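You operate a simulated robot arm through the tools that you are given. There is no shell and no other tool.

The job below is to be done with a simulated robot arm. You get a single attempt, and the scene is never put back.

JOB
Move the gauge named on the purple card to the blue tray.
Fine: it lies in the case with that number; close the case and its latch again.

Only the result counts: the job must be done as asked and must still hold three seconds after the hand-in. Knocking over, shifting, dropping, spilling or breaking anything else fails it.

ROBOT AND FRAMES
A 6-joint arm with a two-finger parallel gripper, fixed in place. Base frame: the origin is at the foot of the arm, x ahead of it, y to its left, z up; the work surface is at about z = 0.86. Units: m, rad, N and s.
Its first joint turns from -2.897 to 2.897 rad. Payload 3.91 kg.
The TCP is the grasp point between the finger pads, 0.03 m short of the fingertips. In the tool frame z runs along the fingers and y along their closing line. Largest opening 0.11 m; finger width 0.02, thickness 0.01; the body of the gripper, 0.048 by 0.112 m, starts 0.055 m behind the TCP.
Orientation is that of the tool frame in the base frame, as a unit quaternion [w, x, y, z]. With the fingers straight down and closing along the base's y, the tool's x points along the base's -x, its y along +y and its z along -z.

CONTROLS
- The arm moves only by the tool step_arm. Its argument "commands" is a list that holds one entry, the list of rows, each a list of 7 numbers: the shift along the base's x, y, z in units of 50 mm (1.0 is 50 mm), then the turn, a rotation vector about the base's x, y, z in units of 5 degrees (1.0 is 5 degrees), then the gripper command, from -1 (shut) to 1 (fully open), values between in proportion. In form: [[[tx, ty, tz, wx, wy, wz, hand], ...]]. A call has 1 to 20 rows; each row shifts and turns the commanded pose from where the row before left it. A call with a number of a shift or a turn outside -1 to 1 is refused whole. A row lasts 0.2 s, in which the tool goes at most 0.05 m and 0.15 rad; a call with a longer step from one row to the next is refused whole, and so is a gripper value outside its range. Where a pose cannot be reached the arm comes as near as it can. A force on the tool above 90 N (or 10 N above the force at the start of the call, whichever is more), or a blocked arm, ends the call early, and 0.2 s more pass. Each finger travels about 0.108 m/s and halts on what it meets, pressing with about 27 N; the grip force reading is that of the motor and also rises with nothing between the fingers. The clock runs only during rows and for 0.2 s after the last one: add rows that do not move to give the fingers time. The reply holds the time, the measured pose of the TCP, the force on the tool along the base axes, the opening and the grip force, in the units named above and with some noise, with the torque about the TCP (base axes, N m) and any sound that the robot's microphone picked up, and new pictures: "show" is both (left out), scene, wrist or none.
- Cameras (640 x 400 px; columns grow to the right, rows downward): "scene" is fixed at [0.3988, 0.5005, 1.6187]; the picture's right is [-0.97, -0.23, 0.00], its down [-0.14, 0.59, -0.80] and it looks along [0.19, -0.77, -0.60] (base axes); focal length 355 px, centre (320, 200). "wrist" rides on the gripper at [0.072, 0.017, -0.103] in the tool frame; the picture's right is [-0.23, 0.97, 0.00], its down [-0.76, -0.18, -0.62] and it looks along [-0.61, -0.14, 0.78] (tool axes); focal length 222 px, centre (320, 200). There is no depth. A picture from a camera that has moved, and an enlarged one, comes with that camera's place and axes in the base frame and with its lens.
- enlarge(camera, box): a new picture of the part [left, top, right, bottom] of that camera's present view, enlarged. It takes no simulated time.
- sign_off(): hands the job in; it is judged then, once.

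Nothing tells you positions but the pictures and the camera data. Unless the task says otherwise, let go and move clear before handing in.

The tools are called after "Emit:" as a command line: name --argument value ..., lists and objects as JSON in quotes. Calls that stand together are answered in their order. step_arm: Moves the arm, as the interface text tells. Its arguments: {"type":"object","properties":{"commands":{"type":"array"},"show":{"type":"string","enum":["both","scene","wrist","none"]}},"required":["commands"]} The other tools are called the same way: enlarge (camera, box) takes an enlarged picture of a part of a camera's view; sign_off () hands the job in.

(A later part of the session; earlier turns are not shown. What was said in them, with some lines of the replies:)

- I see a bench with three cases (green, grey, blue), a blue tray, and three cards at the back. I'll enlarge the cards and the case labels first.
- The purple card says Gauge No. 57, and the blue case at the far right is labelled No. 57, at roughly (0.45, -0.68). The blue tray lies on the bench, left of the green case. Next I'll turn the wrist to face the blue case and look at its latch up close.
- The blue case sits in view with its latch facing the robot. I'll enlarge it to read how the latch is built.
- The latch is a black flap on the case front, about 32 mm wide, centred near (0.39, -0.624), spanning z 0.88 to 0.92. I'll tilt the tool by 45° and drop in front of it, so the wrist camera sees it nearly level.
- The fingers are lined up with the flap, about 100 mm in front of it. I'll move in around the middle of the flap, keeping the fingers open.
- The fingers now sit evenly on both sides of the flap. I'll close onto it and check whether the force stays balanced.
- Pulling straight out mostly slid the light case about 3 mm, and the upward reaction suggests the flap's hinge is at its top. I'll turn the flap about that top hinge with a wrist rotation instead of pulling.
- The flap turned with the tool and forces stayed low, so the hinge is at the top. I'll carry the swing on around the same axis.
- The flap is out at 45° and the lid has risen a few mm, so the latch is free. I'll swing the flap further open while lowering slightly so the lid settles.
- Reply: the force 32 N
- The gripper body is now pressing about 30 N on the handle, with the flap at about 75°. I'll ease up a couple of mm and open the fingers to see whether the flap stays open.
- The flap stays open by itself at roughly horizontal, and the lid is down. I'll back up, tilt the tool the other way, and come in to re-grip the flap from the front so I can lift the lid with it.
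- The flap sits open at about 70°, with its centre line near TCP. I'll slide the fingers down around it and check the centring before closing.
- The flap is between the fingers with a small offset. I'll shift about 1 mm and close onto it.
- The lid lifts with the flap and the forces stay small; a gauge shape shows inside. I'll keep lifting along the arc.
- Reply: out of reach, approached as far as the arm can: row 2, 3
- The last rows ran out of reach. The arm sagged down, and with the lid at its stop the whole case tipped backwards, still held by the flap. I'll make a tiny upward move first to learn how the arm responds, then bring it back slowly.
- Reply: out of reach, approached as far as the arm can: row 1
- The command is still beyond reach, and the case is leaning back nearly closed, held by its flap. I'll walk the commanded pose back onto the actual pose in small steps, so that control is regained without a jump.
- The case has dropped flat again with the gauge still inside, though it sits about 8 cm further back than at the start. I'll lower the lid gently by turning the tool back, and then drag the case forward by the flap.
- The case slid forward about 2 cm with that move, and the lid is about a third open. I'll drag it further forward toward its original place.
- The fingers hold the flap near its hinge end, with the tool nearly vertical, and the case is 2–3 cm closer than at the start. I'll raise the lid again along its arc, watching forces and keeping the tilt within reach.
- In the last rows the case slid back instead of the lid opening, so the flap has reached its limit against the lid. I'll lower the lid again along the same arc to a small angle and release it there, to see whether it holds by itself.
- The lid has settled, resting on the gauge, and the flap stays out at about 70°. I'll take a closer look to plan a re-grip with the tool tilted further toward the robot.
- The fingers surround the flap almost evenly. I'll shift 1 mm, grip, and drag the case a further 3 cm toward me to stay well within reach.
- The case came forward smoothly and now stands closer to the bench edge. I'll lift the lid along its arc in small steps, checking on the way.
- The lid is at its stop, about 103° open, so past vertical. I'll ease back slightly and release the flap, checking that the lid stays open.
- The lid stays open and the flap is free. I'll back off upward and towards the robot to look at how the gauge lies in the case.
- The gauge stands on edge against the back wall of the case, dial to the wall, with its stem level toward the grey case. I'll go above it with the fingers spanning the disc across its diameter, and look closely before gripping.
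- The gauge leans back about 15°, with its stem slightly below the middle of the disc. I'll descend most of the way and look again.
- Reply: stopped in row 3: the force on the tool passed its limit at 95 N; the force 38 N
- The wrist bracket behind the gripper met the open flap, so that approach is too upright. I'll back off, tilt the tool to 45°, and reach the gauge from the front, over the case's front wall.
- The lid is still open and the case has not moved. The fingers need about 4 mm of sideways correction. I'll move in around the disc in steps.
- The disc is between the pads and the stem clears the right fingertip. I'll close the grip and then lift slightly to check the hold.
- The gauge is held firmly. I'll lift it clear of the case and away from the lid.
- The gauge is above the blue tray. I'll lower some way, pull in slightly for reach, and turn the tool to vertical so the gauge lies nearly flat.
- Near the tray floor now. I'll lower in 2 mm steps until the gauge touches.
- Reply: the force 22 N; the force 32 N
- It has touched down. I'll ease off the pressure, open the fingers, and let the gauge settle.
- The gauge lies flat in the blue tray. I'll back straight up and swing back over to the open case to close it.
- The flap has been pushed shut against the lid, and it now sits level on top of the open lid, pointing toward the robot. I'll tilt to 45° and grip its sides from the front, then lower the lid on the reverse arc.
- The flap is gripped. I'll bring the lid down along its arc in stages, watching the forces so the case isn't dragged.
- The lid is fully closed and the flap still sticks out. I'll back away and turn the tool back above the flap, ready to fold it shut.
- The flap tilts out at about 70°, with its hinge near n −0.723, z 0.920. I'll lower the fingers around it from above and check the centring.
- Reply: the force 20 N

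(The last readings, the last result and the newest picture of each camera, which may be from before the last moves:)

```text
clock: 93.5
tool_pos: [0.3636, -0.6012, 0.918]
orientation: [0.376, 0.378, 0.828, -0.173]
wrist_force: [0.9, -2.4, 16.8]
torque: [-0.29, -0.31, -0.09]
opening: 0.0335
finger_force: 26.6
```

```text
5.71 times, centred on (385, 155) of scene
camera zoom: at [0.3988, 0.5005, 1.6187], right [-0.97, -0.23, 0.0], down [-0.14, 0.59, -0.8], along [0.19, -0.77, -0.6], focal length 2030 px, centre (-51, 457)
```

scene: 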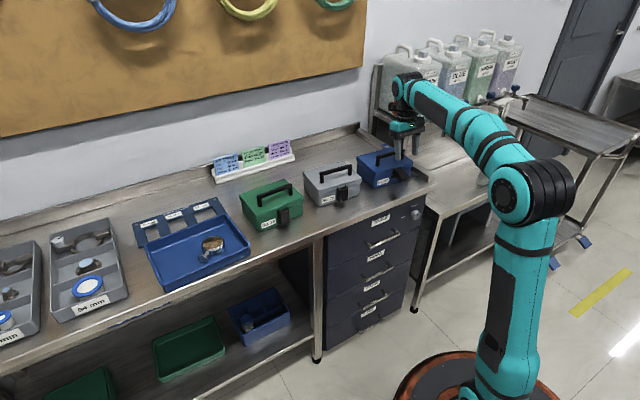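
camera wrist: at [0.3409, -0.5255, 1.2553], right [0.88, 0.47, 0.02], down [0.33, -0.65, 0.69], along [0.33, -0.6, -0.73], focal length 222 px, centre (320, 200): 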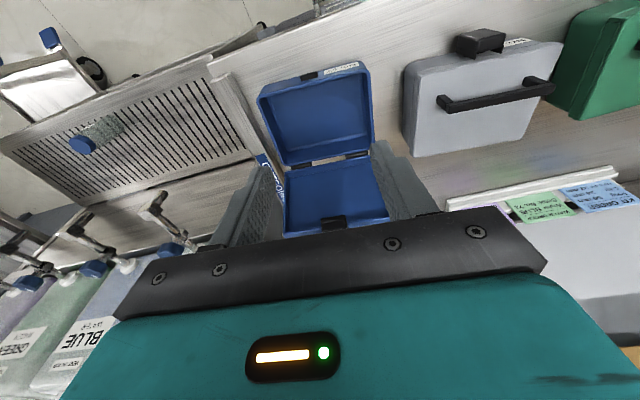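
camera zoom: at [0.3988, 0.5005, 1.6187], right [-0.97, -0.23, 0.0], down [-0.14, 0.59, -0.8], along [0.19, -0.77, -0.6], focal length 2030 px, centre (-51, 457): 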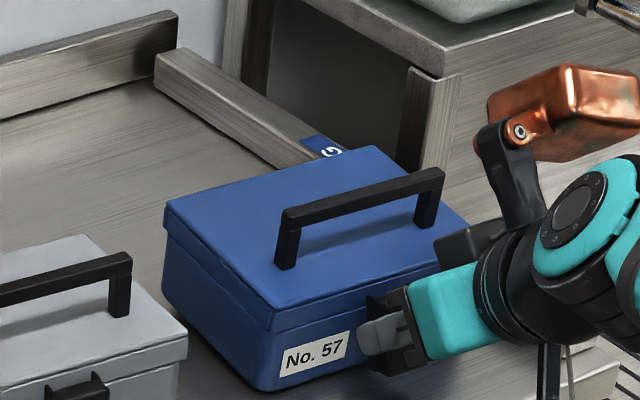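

Emit:
step_arm --commands '[[[0.0066, -0.0076, -0.05, -0.755, -0.656, 0, -1], [0.0066, -0.0076, -0.05, -0.755, -0.656, 0, -1], [0.0105, -0.012, -0.05, -0.755, -0.656, 0, -1]]]' --show "none"

Emit:
enlarge --camera "wrist" --box '[210, 90, 450, 250]'

Emit:
enlarge --camera "scene" --box '[345, 120, 425, 190]'

```text
clock: 94.3
tool_pos: [0.3655, -0.6017, 0.9087]
orientation: [0.481, 0.353, 0.772, -0.22]
wrist_force: [-1.9, -4.9, 17.3]
torque: [-0.3, -0.26, -0.13]
opening: 0.0336
finger_force: 27.5
```

```text
2.50 times, centred on (330, 170) of wrist
camera zoom: at [0.2972, -0.4967, 0.8901], right [0.8, 0.56, 0.2], down [-0.28, 0.05, 0.96], along [0.53, -0.83, 0.2], focal length 555 px, centre (295, 275)
```

zoom: 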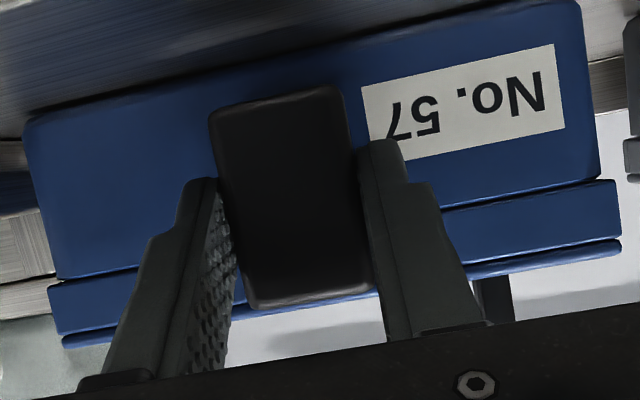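

```text
5.71 times, centred on (385, 155) of scene
camera zoom: at [0.3988, 0.5005, 1.6187], right [-0.97, -0.23, 0.0], down [-0.14, 0.59, -0.8], along [0.19, -0.77, -0.6], focal length 2030 px, centre (-51, 457)
```

zoom: 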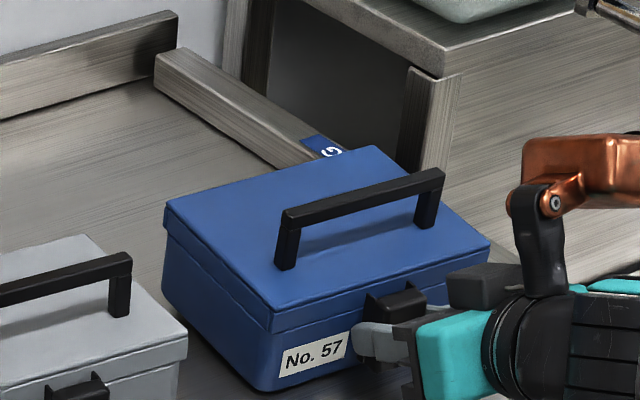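

Emit:
step_arm --commands '[[[0.02, -0.023, -0.02, -0.45, -0.39, 0, -1], [0.02, -0.023, 0, -0.3, -0.26, 0, -1], [0, 0, 0, 0, 0, 0, -1]]]' --show "none"

Emit:
enlarge --camera "wrist" --box '[210, 90, 450, 250]'

Emit:
enlarge --camera "scene" --box '[375, 145, 415, 185]'

```text
clock: 95.1
tool_pos: [0.367, -0.6047, 0.9078]
orientation: [0.514, 0.343, 0.75, -0.235]
wrist_force: [-1.3, 3.0, 2.8]
torque: [0.37, 0.27, 0.03]
opening: 0.0334
finger_force: 26.9
```

```text
2.50 times, centred on (330, 170) of wrist
camera zoom: at [0.3012, -0.5001, 0.8773], right [0.79, 0.58, 0.21], down [-0.33, 0.12, 0.94], along [0.51, -0.81, 0.28], focal length 555 px, centre (295, 275)
```

zoom: 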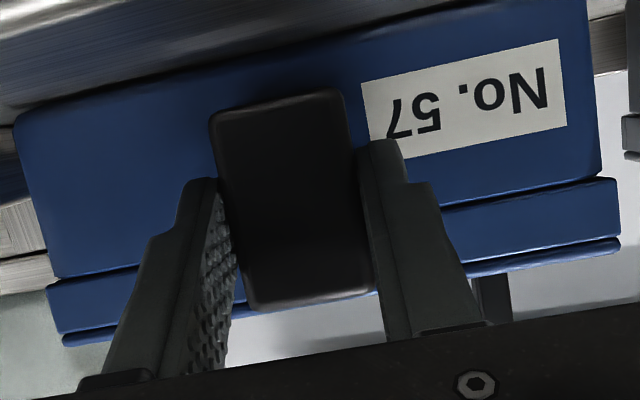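

```text
10.00 times, centred on (395, 165) of scene
camera zoom: at [0.3988, 0.5005, 1.6187], right [-0.97, -0.23, 0.0], down [-0.14, 0.59, -0.8], along [0.19, -0.77, -0.6], focal length 3552 px, centre (-430, 550)
```

zoom: 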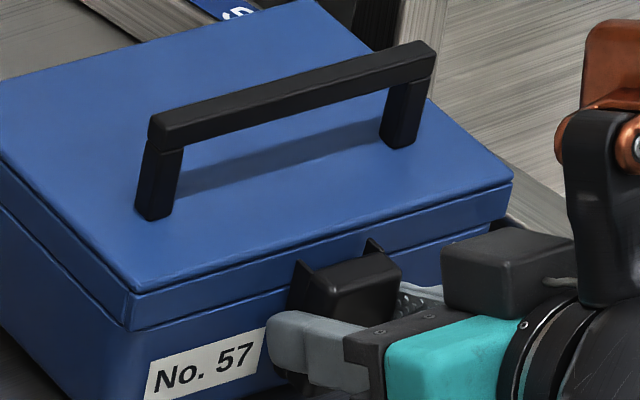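

The torque has reversed, so the flap is pressed against its closed stop. I'll release, back out and check the latch.

Emit:
step_arm --commands '[[[0, 0, 0, 0, 0, 0, -0.2], [0, 0, 0, 0, 0, 0, 0.1], [0, 0, 0, 0, 0, 0, 0.1], [-0.25, 0.29, 0.15, 0, 0, 0, 0.1], [-0.35, 0.4, 0.25, 0, 0, 0, 0.1], [-0.35, 0.4, 0.25, 0, 0, 0, 0.1]]]' --show "scene"

Emit:
enlarge --camera "wrist" --box '[210, 90, 450, 250]'

Emit:
enlarge --camera "scene" --box '[355, 145, 415, 195]'

Emit:
enlarge --camera "scene" --box '[380, 155, 412, 180]'

```text
clock: 96.5
tool_pos: [0.3195, -0.5495, 0.9412]
orientation: [0.514, 0.342, 0.751, -0.235]
wrist_force: [-0.3, 0.0, 0.1]
torque: [-0.01, -0.04, -0.01]
opening: 0.0603
finger_force: 0.2
```

scene: 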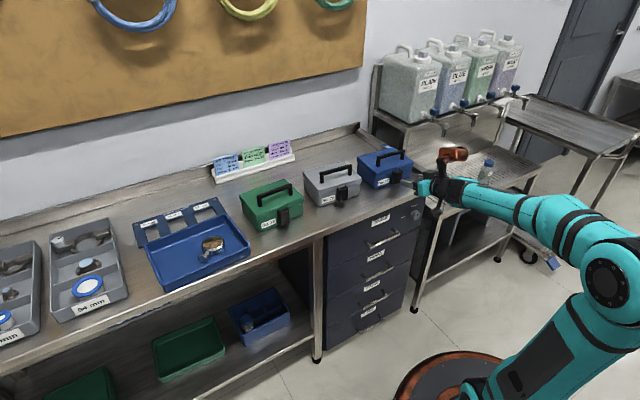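

```text
2.50 times, centred on (330, 170) of wrist
camera zoom: at [0.2533, -0.4455, 0.9104], right [0.79, 0.57, 0.21], down [-0.33, 0.12, 0.94], along [0.51, -0.81, 0.28], focal length 555 px, centre (295, 275)
```

zoom: 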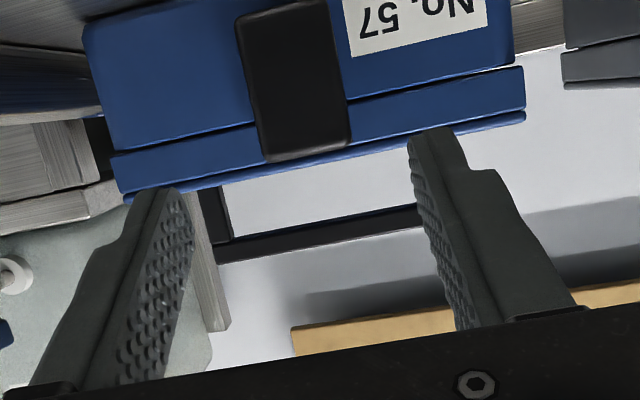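

```text
8.00 times, centred on (385, 170) of scene
camera zoom: at [0.3988, 0.5005, 1.6187], right [-0.97, -0.23, 0.0], down [-0.14, 0.59, -0.8], along [0.19, -0.77, -0.6], focal length 2842 px, centre (-200, 440)
```

zoom: 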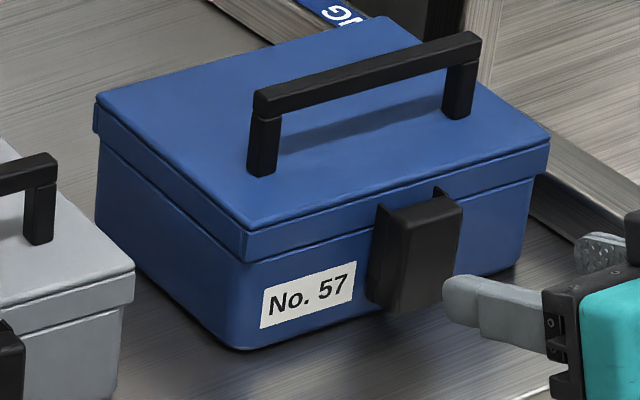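

```text
16.00 times, centred on (396, 168) of scene
camera zoom: at [0.3988, 0.5005, 1.6187], right [-0.97, -0.23, 0.0], down [-0.14, 0.59, -0.8], along [0.19, -0.77, -0.6], focal length 5684 px, centre (-896, 720)
```

zoom: 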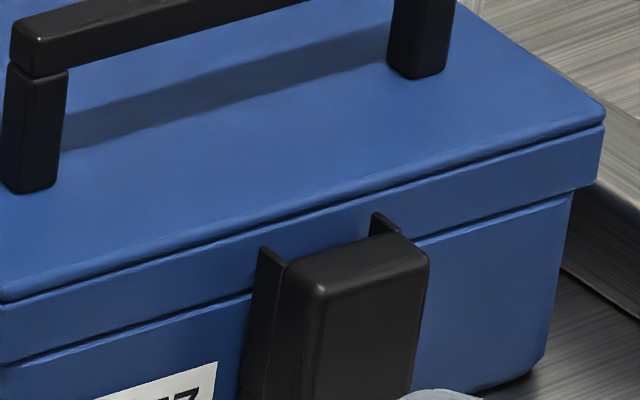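

The latch looks exactly as it did at the start: lid shut, flap down. The case stands about 2 cm closer to the bench edge than originally, so I'll use the two open fingertips beside the latch to push it gently back and square.

Emit:
step_arm --commands '[[[0, 0, 0, 0, 0, 0, 0.82], [0, 0, 0, 0, 0, 0, 0.82], [0.215, -0.2475, -0.2, 0.891, 0.774, 0, 0.82], [0.215, -0.2475, -0.2, 0.891, 0.774, 0, 0.82], [0.215, -0.2475, -0.2, 0.891, 0.774, 0, 0.82], [0.215, -0.2475, -0.2, 0.891, 0.774, 0, 0.82], [0, 0, 0, 0, 0, 0, 0.82]]]' --show "none"

Emit:
enlarge --camera "wrist" --box '[190, 70, 470, 260]'

Emit:
enlarge --camera "scene" --box '[355, 145, 425, 195]'

```text
clock: 98.1
tool_pos: [0.3614, -0.5999, 0.9007]
orientation: [0.349, 0.383, 0.84, -0.16]
wrist_force: [0.1, -0.5, 0.0]
torque: [0.01, 0.0, 0.0]
opening: 0.1001
finger_force: 0.1
```

```text
2.11 times, centred on (330, 165) of wrist
camera zoom: at [0.2946, -0.4947, 0.9215], right [0.84, 0.52, 0.16], down [-0.07, -0.19, 0.98], along [0.54, -0.84, -0.12], focal length 468 px, centre (299, 274)
```

zoom: 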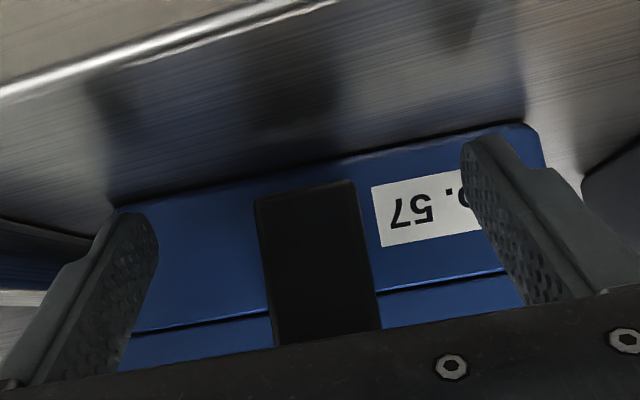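

```text
8.00 times, centred on (390, 170) of scene
camera zoom: at [0.3988, 0.5005, 1.6187], right [-0.97, -0.23, 0.0], down [-0.14, 0.59, -0.8], along [0.19, -0.77, -0.6], focal length 2842 px, centre (-240, 440)
```

zoom: 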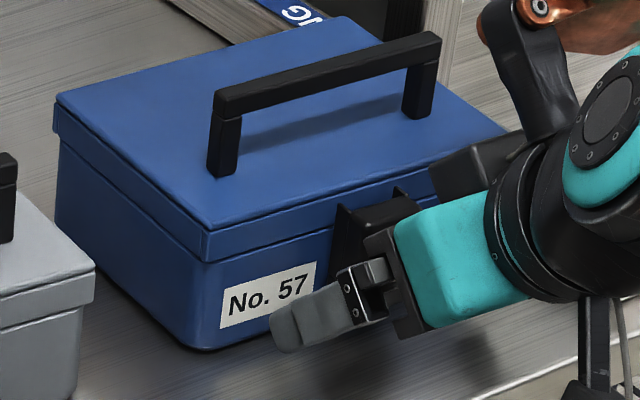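

Emit:
step_arm --commands '[[[0.0636, -0.0732, 0, 0, 0, 0, 0.82], [0.0636, -0.0732, 0, 0, 0, 0, 0.82], [0.0636, -0.0732, 0, 0, 0, 0, 0.82], [0.0636, -0.0732, 0, 0, 0, 0, 0.82]]]' --show "none"

Emit:
step_arm --commands '[[[0.0636, -0.0732, 0, 0, 0, 0, 0.82], [0.0636, -0.0732, 0, 0, 0, 0, 0.82]]]' --show "none"

Emit:
enlarge --camera "scene" --box '[355, 145, 425, 195]'

Emit:
enlarge --camera "wrist" --box '[190, 70, 470, 260]'

```text
clock: 99.1
tool_pos: [0.3749, -0.6134, 0.9017]
orientation: [0.349, 0.383, 0.84, -0.161]
wrist_force: [-1.3, 2.0, -0.7]
torque: [0.03, 0.06, -0.02]
opening: 0.1
finger_force: 0.0
```

```text
clock: 99.7
tool_pos: [0.3819, -0.6219, 0.9008]
orientation: [0.35, 0.382, 0.84, -0.159]
wrist_force: [-1.4, 0.9, 0.5]
torque: [0.0, -0.03, 0.06]
opening: 0.0999
finger_force: 0.1
```

```text
8.00 times, centred on (390, 170) of scene
camera zoom: at [0.3988, 0.5005, 1.6187], right [-0.97, -0.23, 0.0], down [-0.14, 0.59, -0.8], along [0.19, -0.77, -0.6], focal length 2842 px, centre (-240, 440)
```

zoom: 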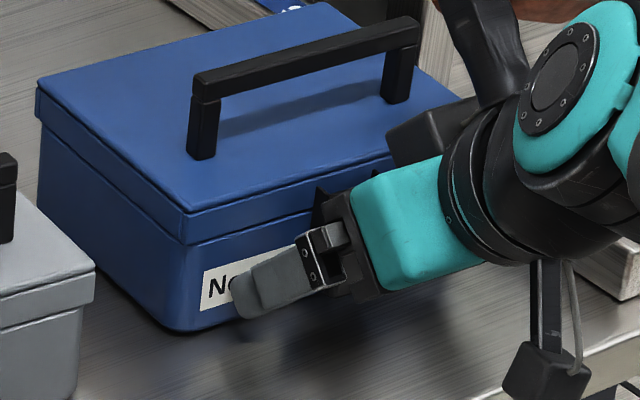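

```text
2.11 times, centred on (330, 165) of wrist
camera zoom: at [0.3144, -0.5166, 0.9226], right [0.84, 0.52, 0.16], down [-0.07, -0.19, 0.98], along [0.54, -0.84, -0.12], focal length 468 px, centre (299, 274)
```

zoom: 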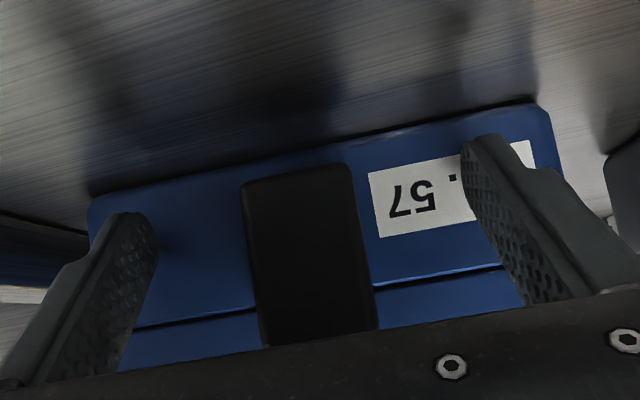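

Emit:
step_arm --commands '[[[0.04, -0.046, 0, 0, 0, 0, 0.82], [0, 0, 0, 0, 0, 0, 0.82]]]' --show "none"

Emit:
step_arm --commands '[[[-0.3, 0.345, 0.2, 0, 0, 0, 0.82], [-0.4, 0.46, 0.4, 0, 0, 0, 0.82], [-0.4, 0.46, 0.5, 0, 0, 0, 0.82], [-0.4, 0.46, 0.6, 0, 0, 0, 0.5], [-0.4, 0.46, 0.6, 0, 0, 0, 0.5], [-0.4, 0.46, 0.6, 0, 0, 0, 0.5]]]' --show "both"

Emit:
enlarge --camera "scene" --box '[355, 145, 425, 195]'

Emit:
enlarge --camera "scene" --box '[230, 140, 420, 240]'

Emit:
enlarge --camera "scene" --box '[120, 180, 270, 300]'

Emit:
enlarge --camera "scene" --box '[380, 155, 412, 180]'

```text
clock: 100.3
tool_pos: [0.3833, -0.6246, 0.9001]
orientation: [0.349, 0.384, 0.84, -0.161]
wrist_force: [-1.7, 2.0, -0.1]
torque: [0.06, -0.02, -0.04]
opening: 0.1005
finger_force: 0.1
```

```text
clock: 101.7
tool_pos: [0.2704, -0.493, 1.047]
orientation: [0.349, 0.383, 0.84, -0.16]
wrist_force: [0.8, -0.4, -0.1]
torque: [0.02, 0.02, 0.01]
opening: 0.0824
finger_force: 0.1
camera wrist: at [0.2031, -0.3875, 1.0681], right [0.84, 0.52, 0.16], down [-0.07, -0.19, 0.98], along [0.54, -0.84, -0.12], focal length 222 px, centre (320, 200)
```

scene: 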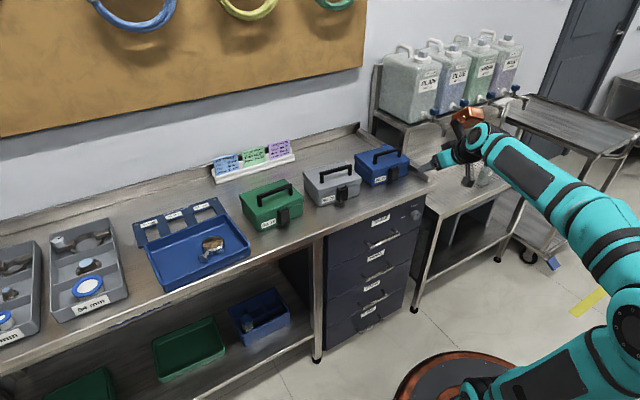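
wrist: 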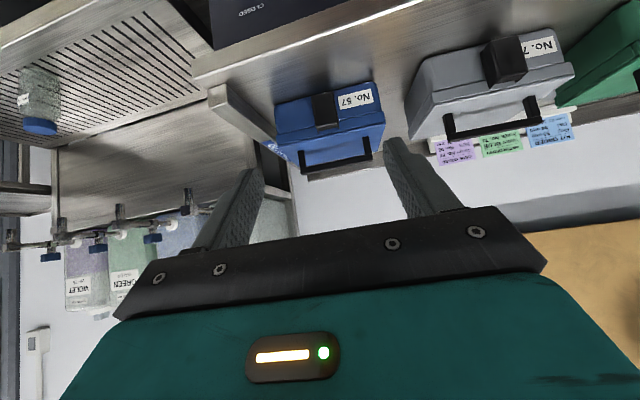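

```text
8.00 times, centred on (390, 170) of scene
camera zoom: at [0.3988, 0.5005, 1.6187], right [-0.97, -0.23, 0.0], down [-0.14, 0.59, -0.8], along [0.19, -0.77, -0.6], focal length 2842 px, centre (-240, 440)
```

zoom: 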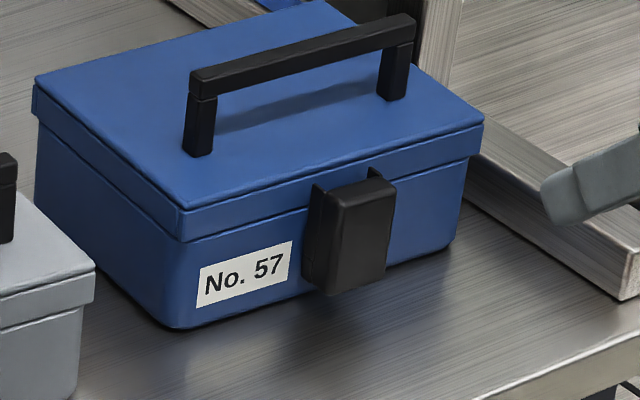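

```text
3.37 times, centred on (325, 190) of scene
camera zoom: at [0.3988, 0.5005, 1.6187], right [-0.97, -0.23, 0.0], down [-0.14, 0.59, -0.8], along [0.19, -0.77, -0.6], focal length 1197 px, centre (303, 234)
```

zoom: 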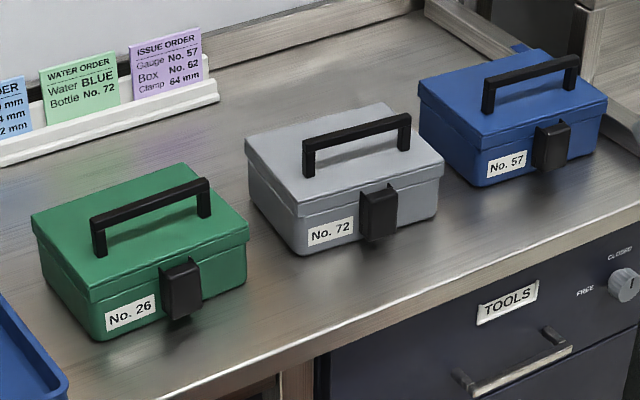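

```text
3.33 times, centred on (195, 240) of scene
camera zoom: at [0.3988, 0.5005, 1.6187], right [-0.97, -0.23, 0.0], down [-0.14, 0.59, -0.8], along [0.19, -0.77, -0.6], focal length 1184 px, centre (737, 67)
```

zoom: 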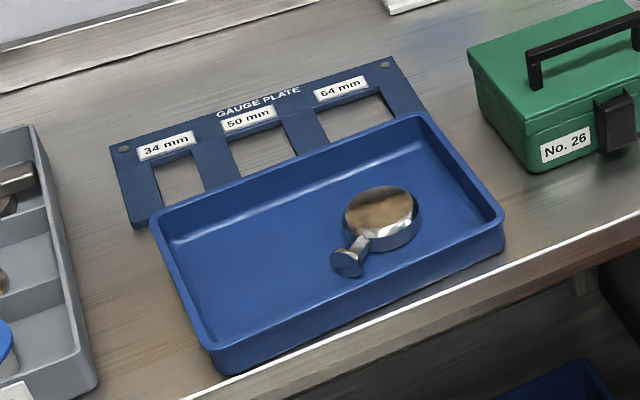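

```text
16.00 times, centred on (396, 168) of scene
camera zoom: at [0.3988, 0.5005, 1.6187], right [-0.97, -0.23, 0.0], down [-0.14, 0.59, -0.8], along [0.19, -0.77, -0.6], focal length 5684 px, centre (-896, 720)
```

zoom: 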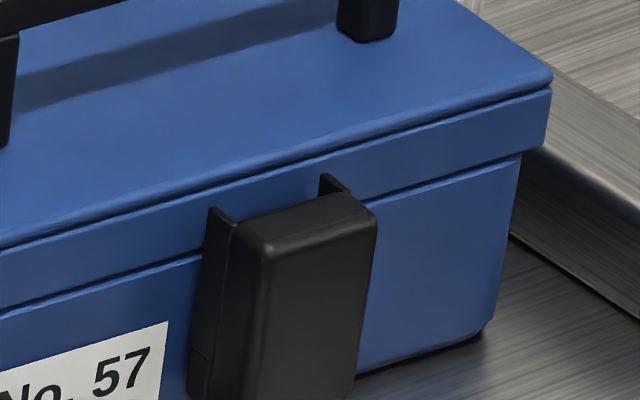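

Emit:
enlarge --camera "wrist" --box '[265, 75, 395, 185]'

Emit:
enlarge --camera "wrist" --box '[400, 20, 580, 150]'

Emit:
enlarge --camera "scene" --box '[378, 160, 402, 185]'

Emit:
enlarge --camera "scene" --box '[333, 180, 363, 210]'

```text
3.64 times, centred on (330, 130) of wrist
camera zoom: at [0.2031, -0.3875, 1.0681], right [0.84, 0.52, 0.16], down [-0.07, -0.19, 0.98], along [0.54, -0.84, -0.12], focal length 808 px, centre (284, 454)
```

zoom: 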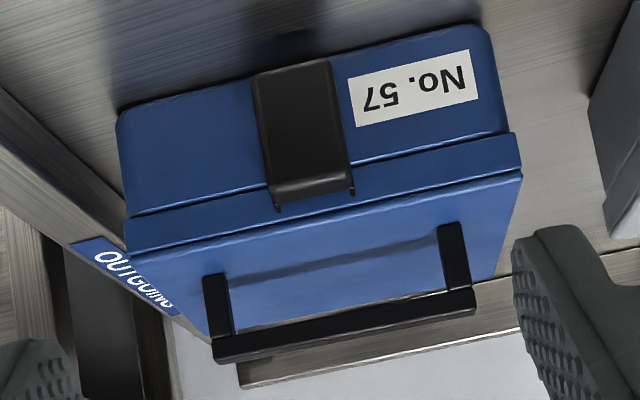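

```text
3.08 times, centred on (490, 85) of wrist
camera zoom: at [0.2031, -0.3875, 1.0681], right [0.84, 0.52, 0.16], down [-0.07, -0.19, 0.98], along [0.54, -0.84, -0.12], focal length 684 px, centre (-203, 554)
```

zoom: 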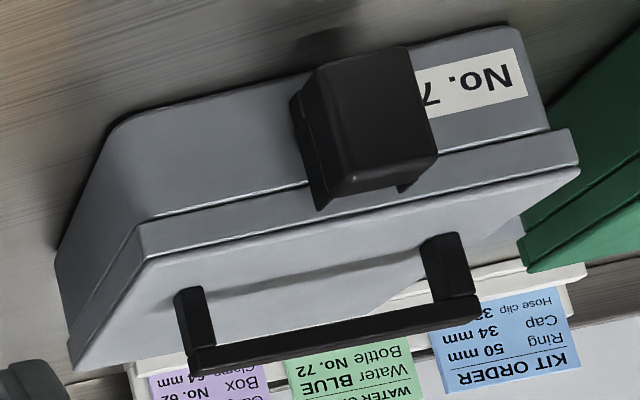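

```text
16.00 times, centred on (390, 172) of scene
camera zoom: at [0.3988, 0.5005, 1.6187], right [-0.97, -0.23, 0.0], down [-0.14, 0.59, -0.8], along [0.19, -0.77, -0.6], focal length 5684 px, centre (-800, 640)
```

zoom: 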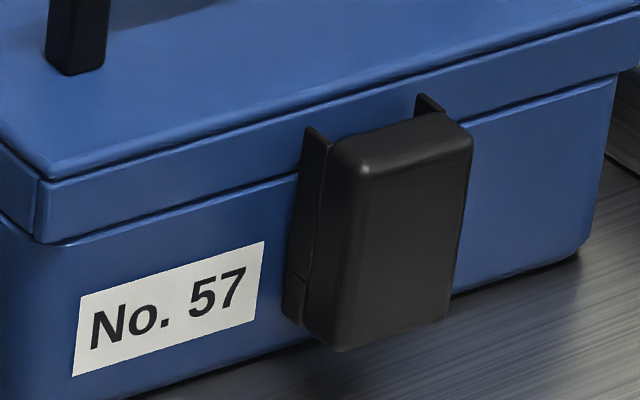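

```text
13.33 times, centred on (348, 195) of scene
camera zoom: at [0.3988, 0.5005, 1.6187], right [-0.97, -0.23, 0.0], down [-0.14, 0.59, -0.8], along [0.19, -0.77, -0.6], focal length 4736 px, centre (-53, 267)
```

zoom: 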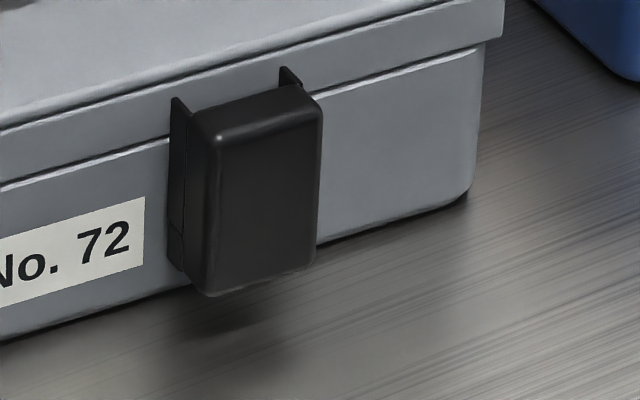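

The gauge lies in the blue tray. Case No. 57 is shut with its latch flap flush as at the start, and it stands back at its original place within a few millimetres. The other items look unmoved and the arm is clear, so I'm handing in.

Emit:
sign_off

```text
The job is handed in.
```

Gauge No. 57 is lying dial-down in the blue tray. Case No. 57 is closed, and its latch flap is folded down as it was at the start. The job is handed in, but no verdict came back.

- **Case tipped:** While I was opening the lid, the arm ran out of reach. The case tipped back and dropped flat again about 8 cm behind its place. The gauge stayed inside, but it was thrown onto its edge.
- **Case position:** I dragged the case forward to work on it, then pushed it back to within about 3 mm of its original place, judging from the pictures.
- **Latch check:** I pressed the flap against its stop and compared it with the starting picture, and they match. I did not pull on the lid to confirm that it holds.
- **Gauge condition:** I could not check the dial for damage, because it faces the tray floor.

The tray, the other two cases and the cards look unmoved.
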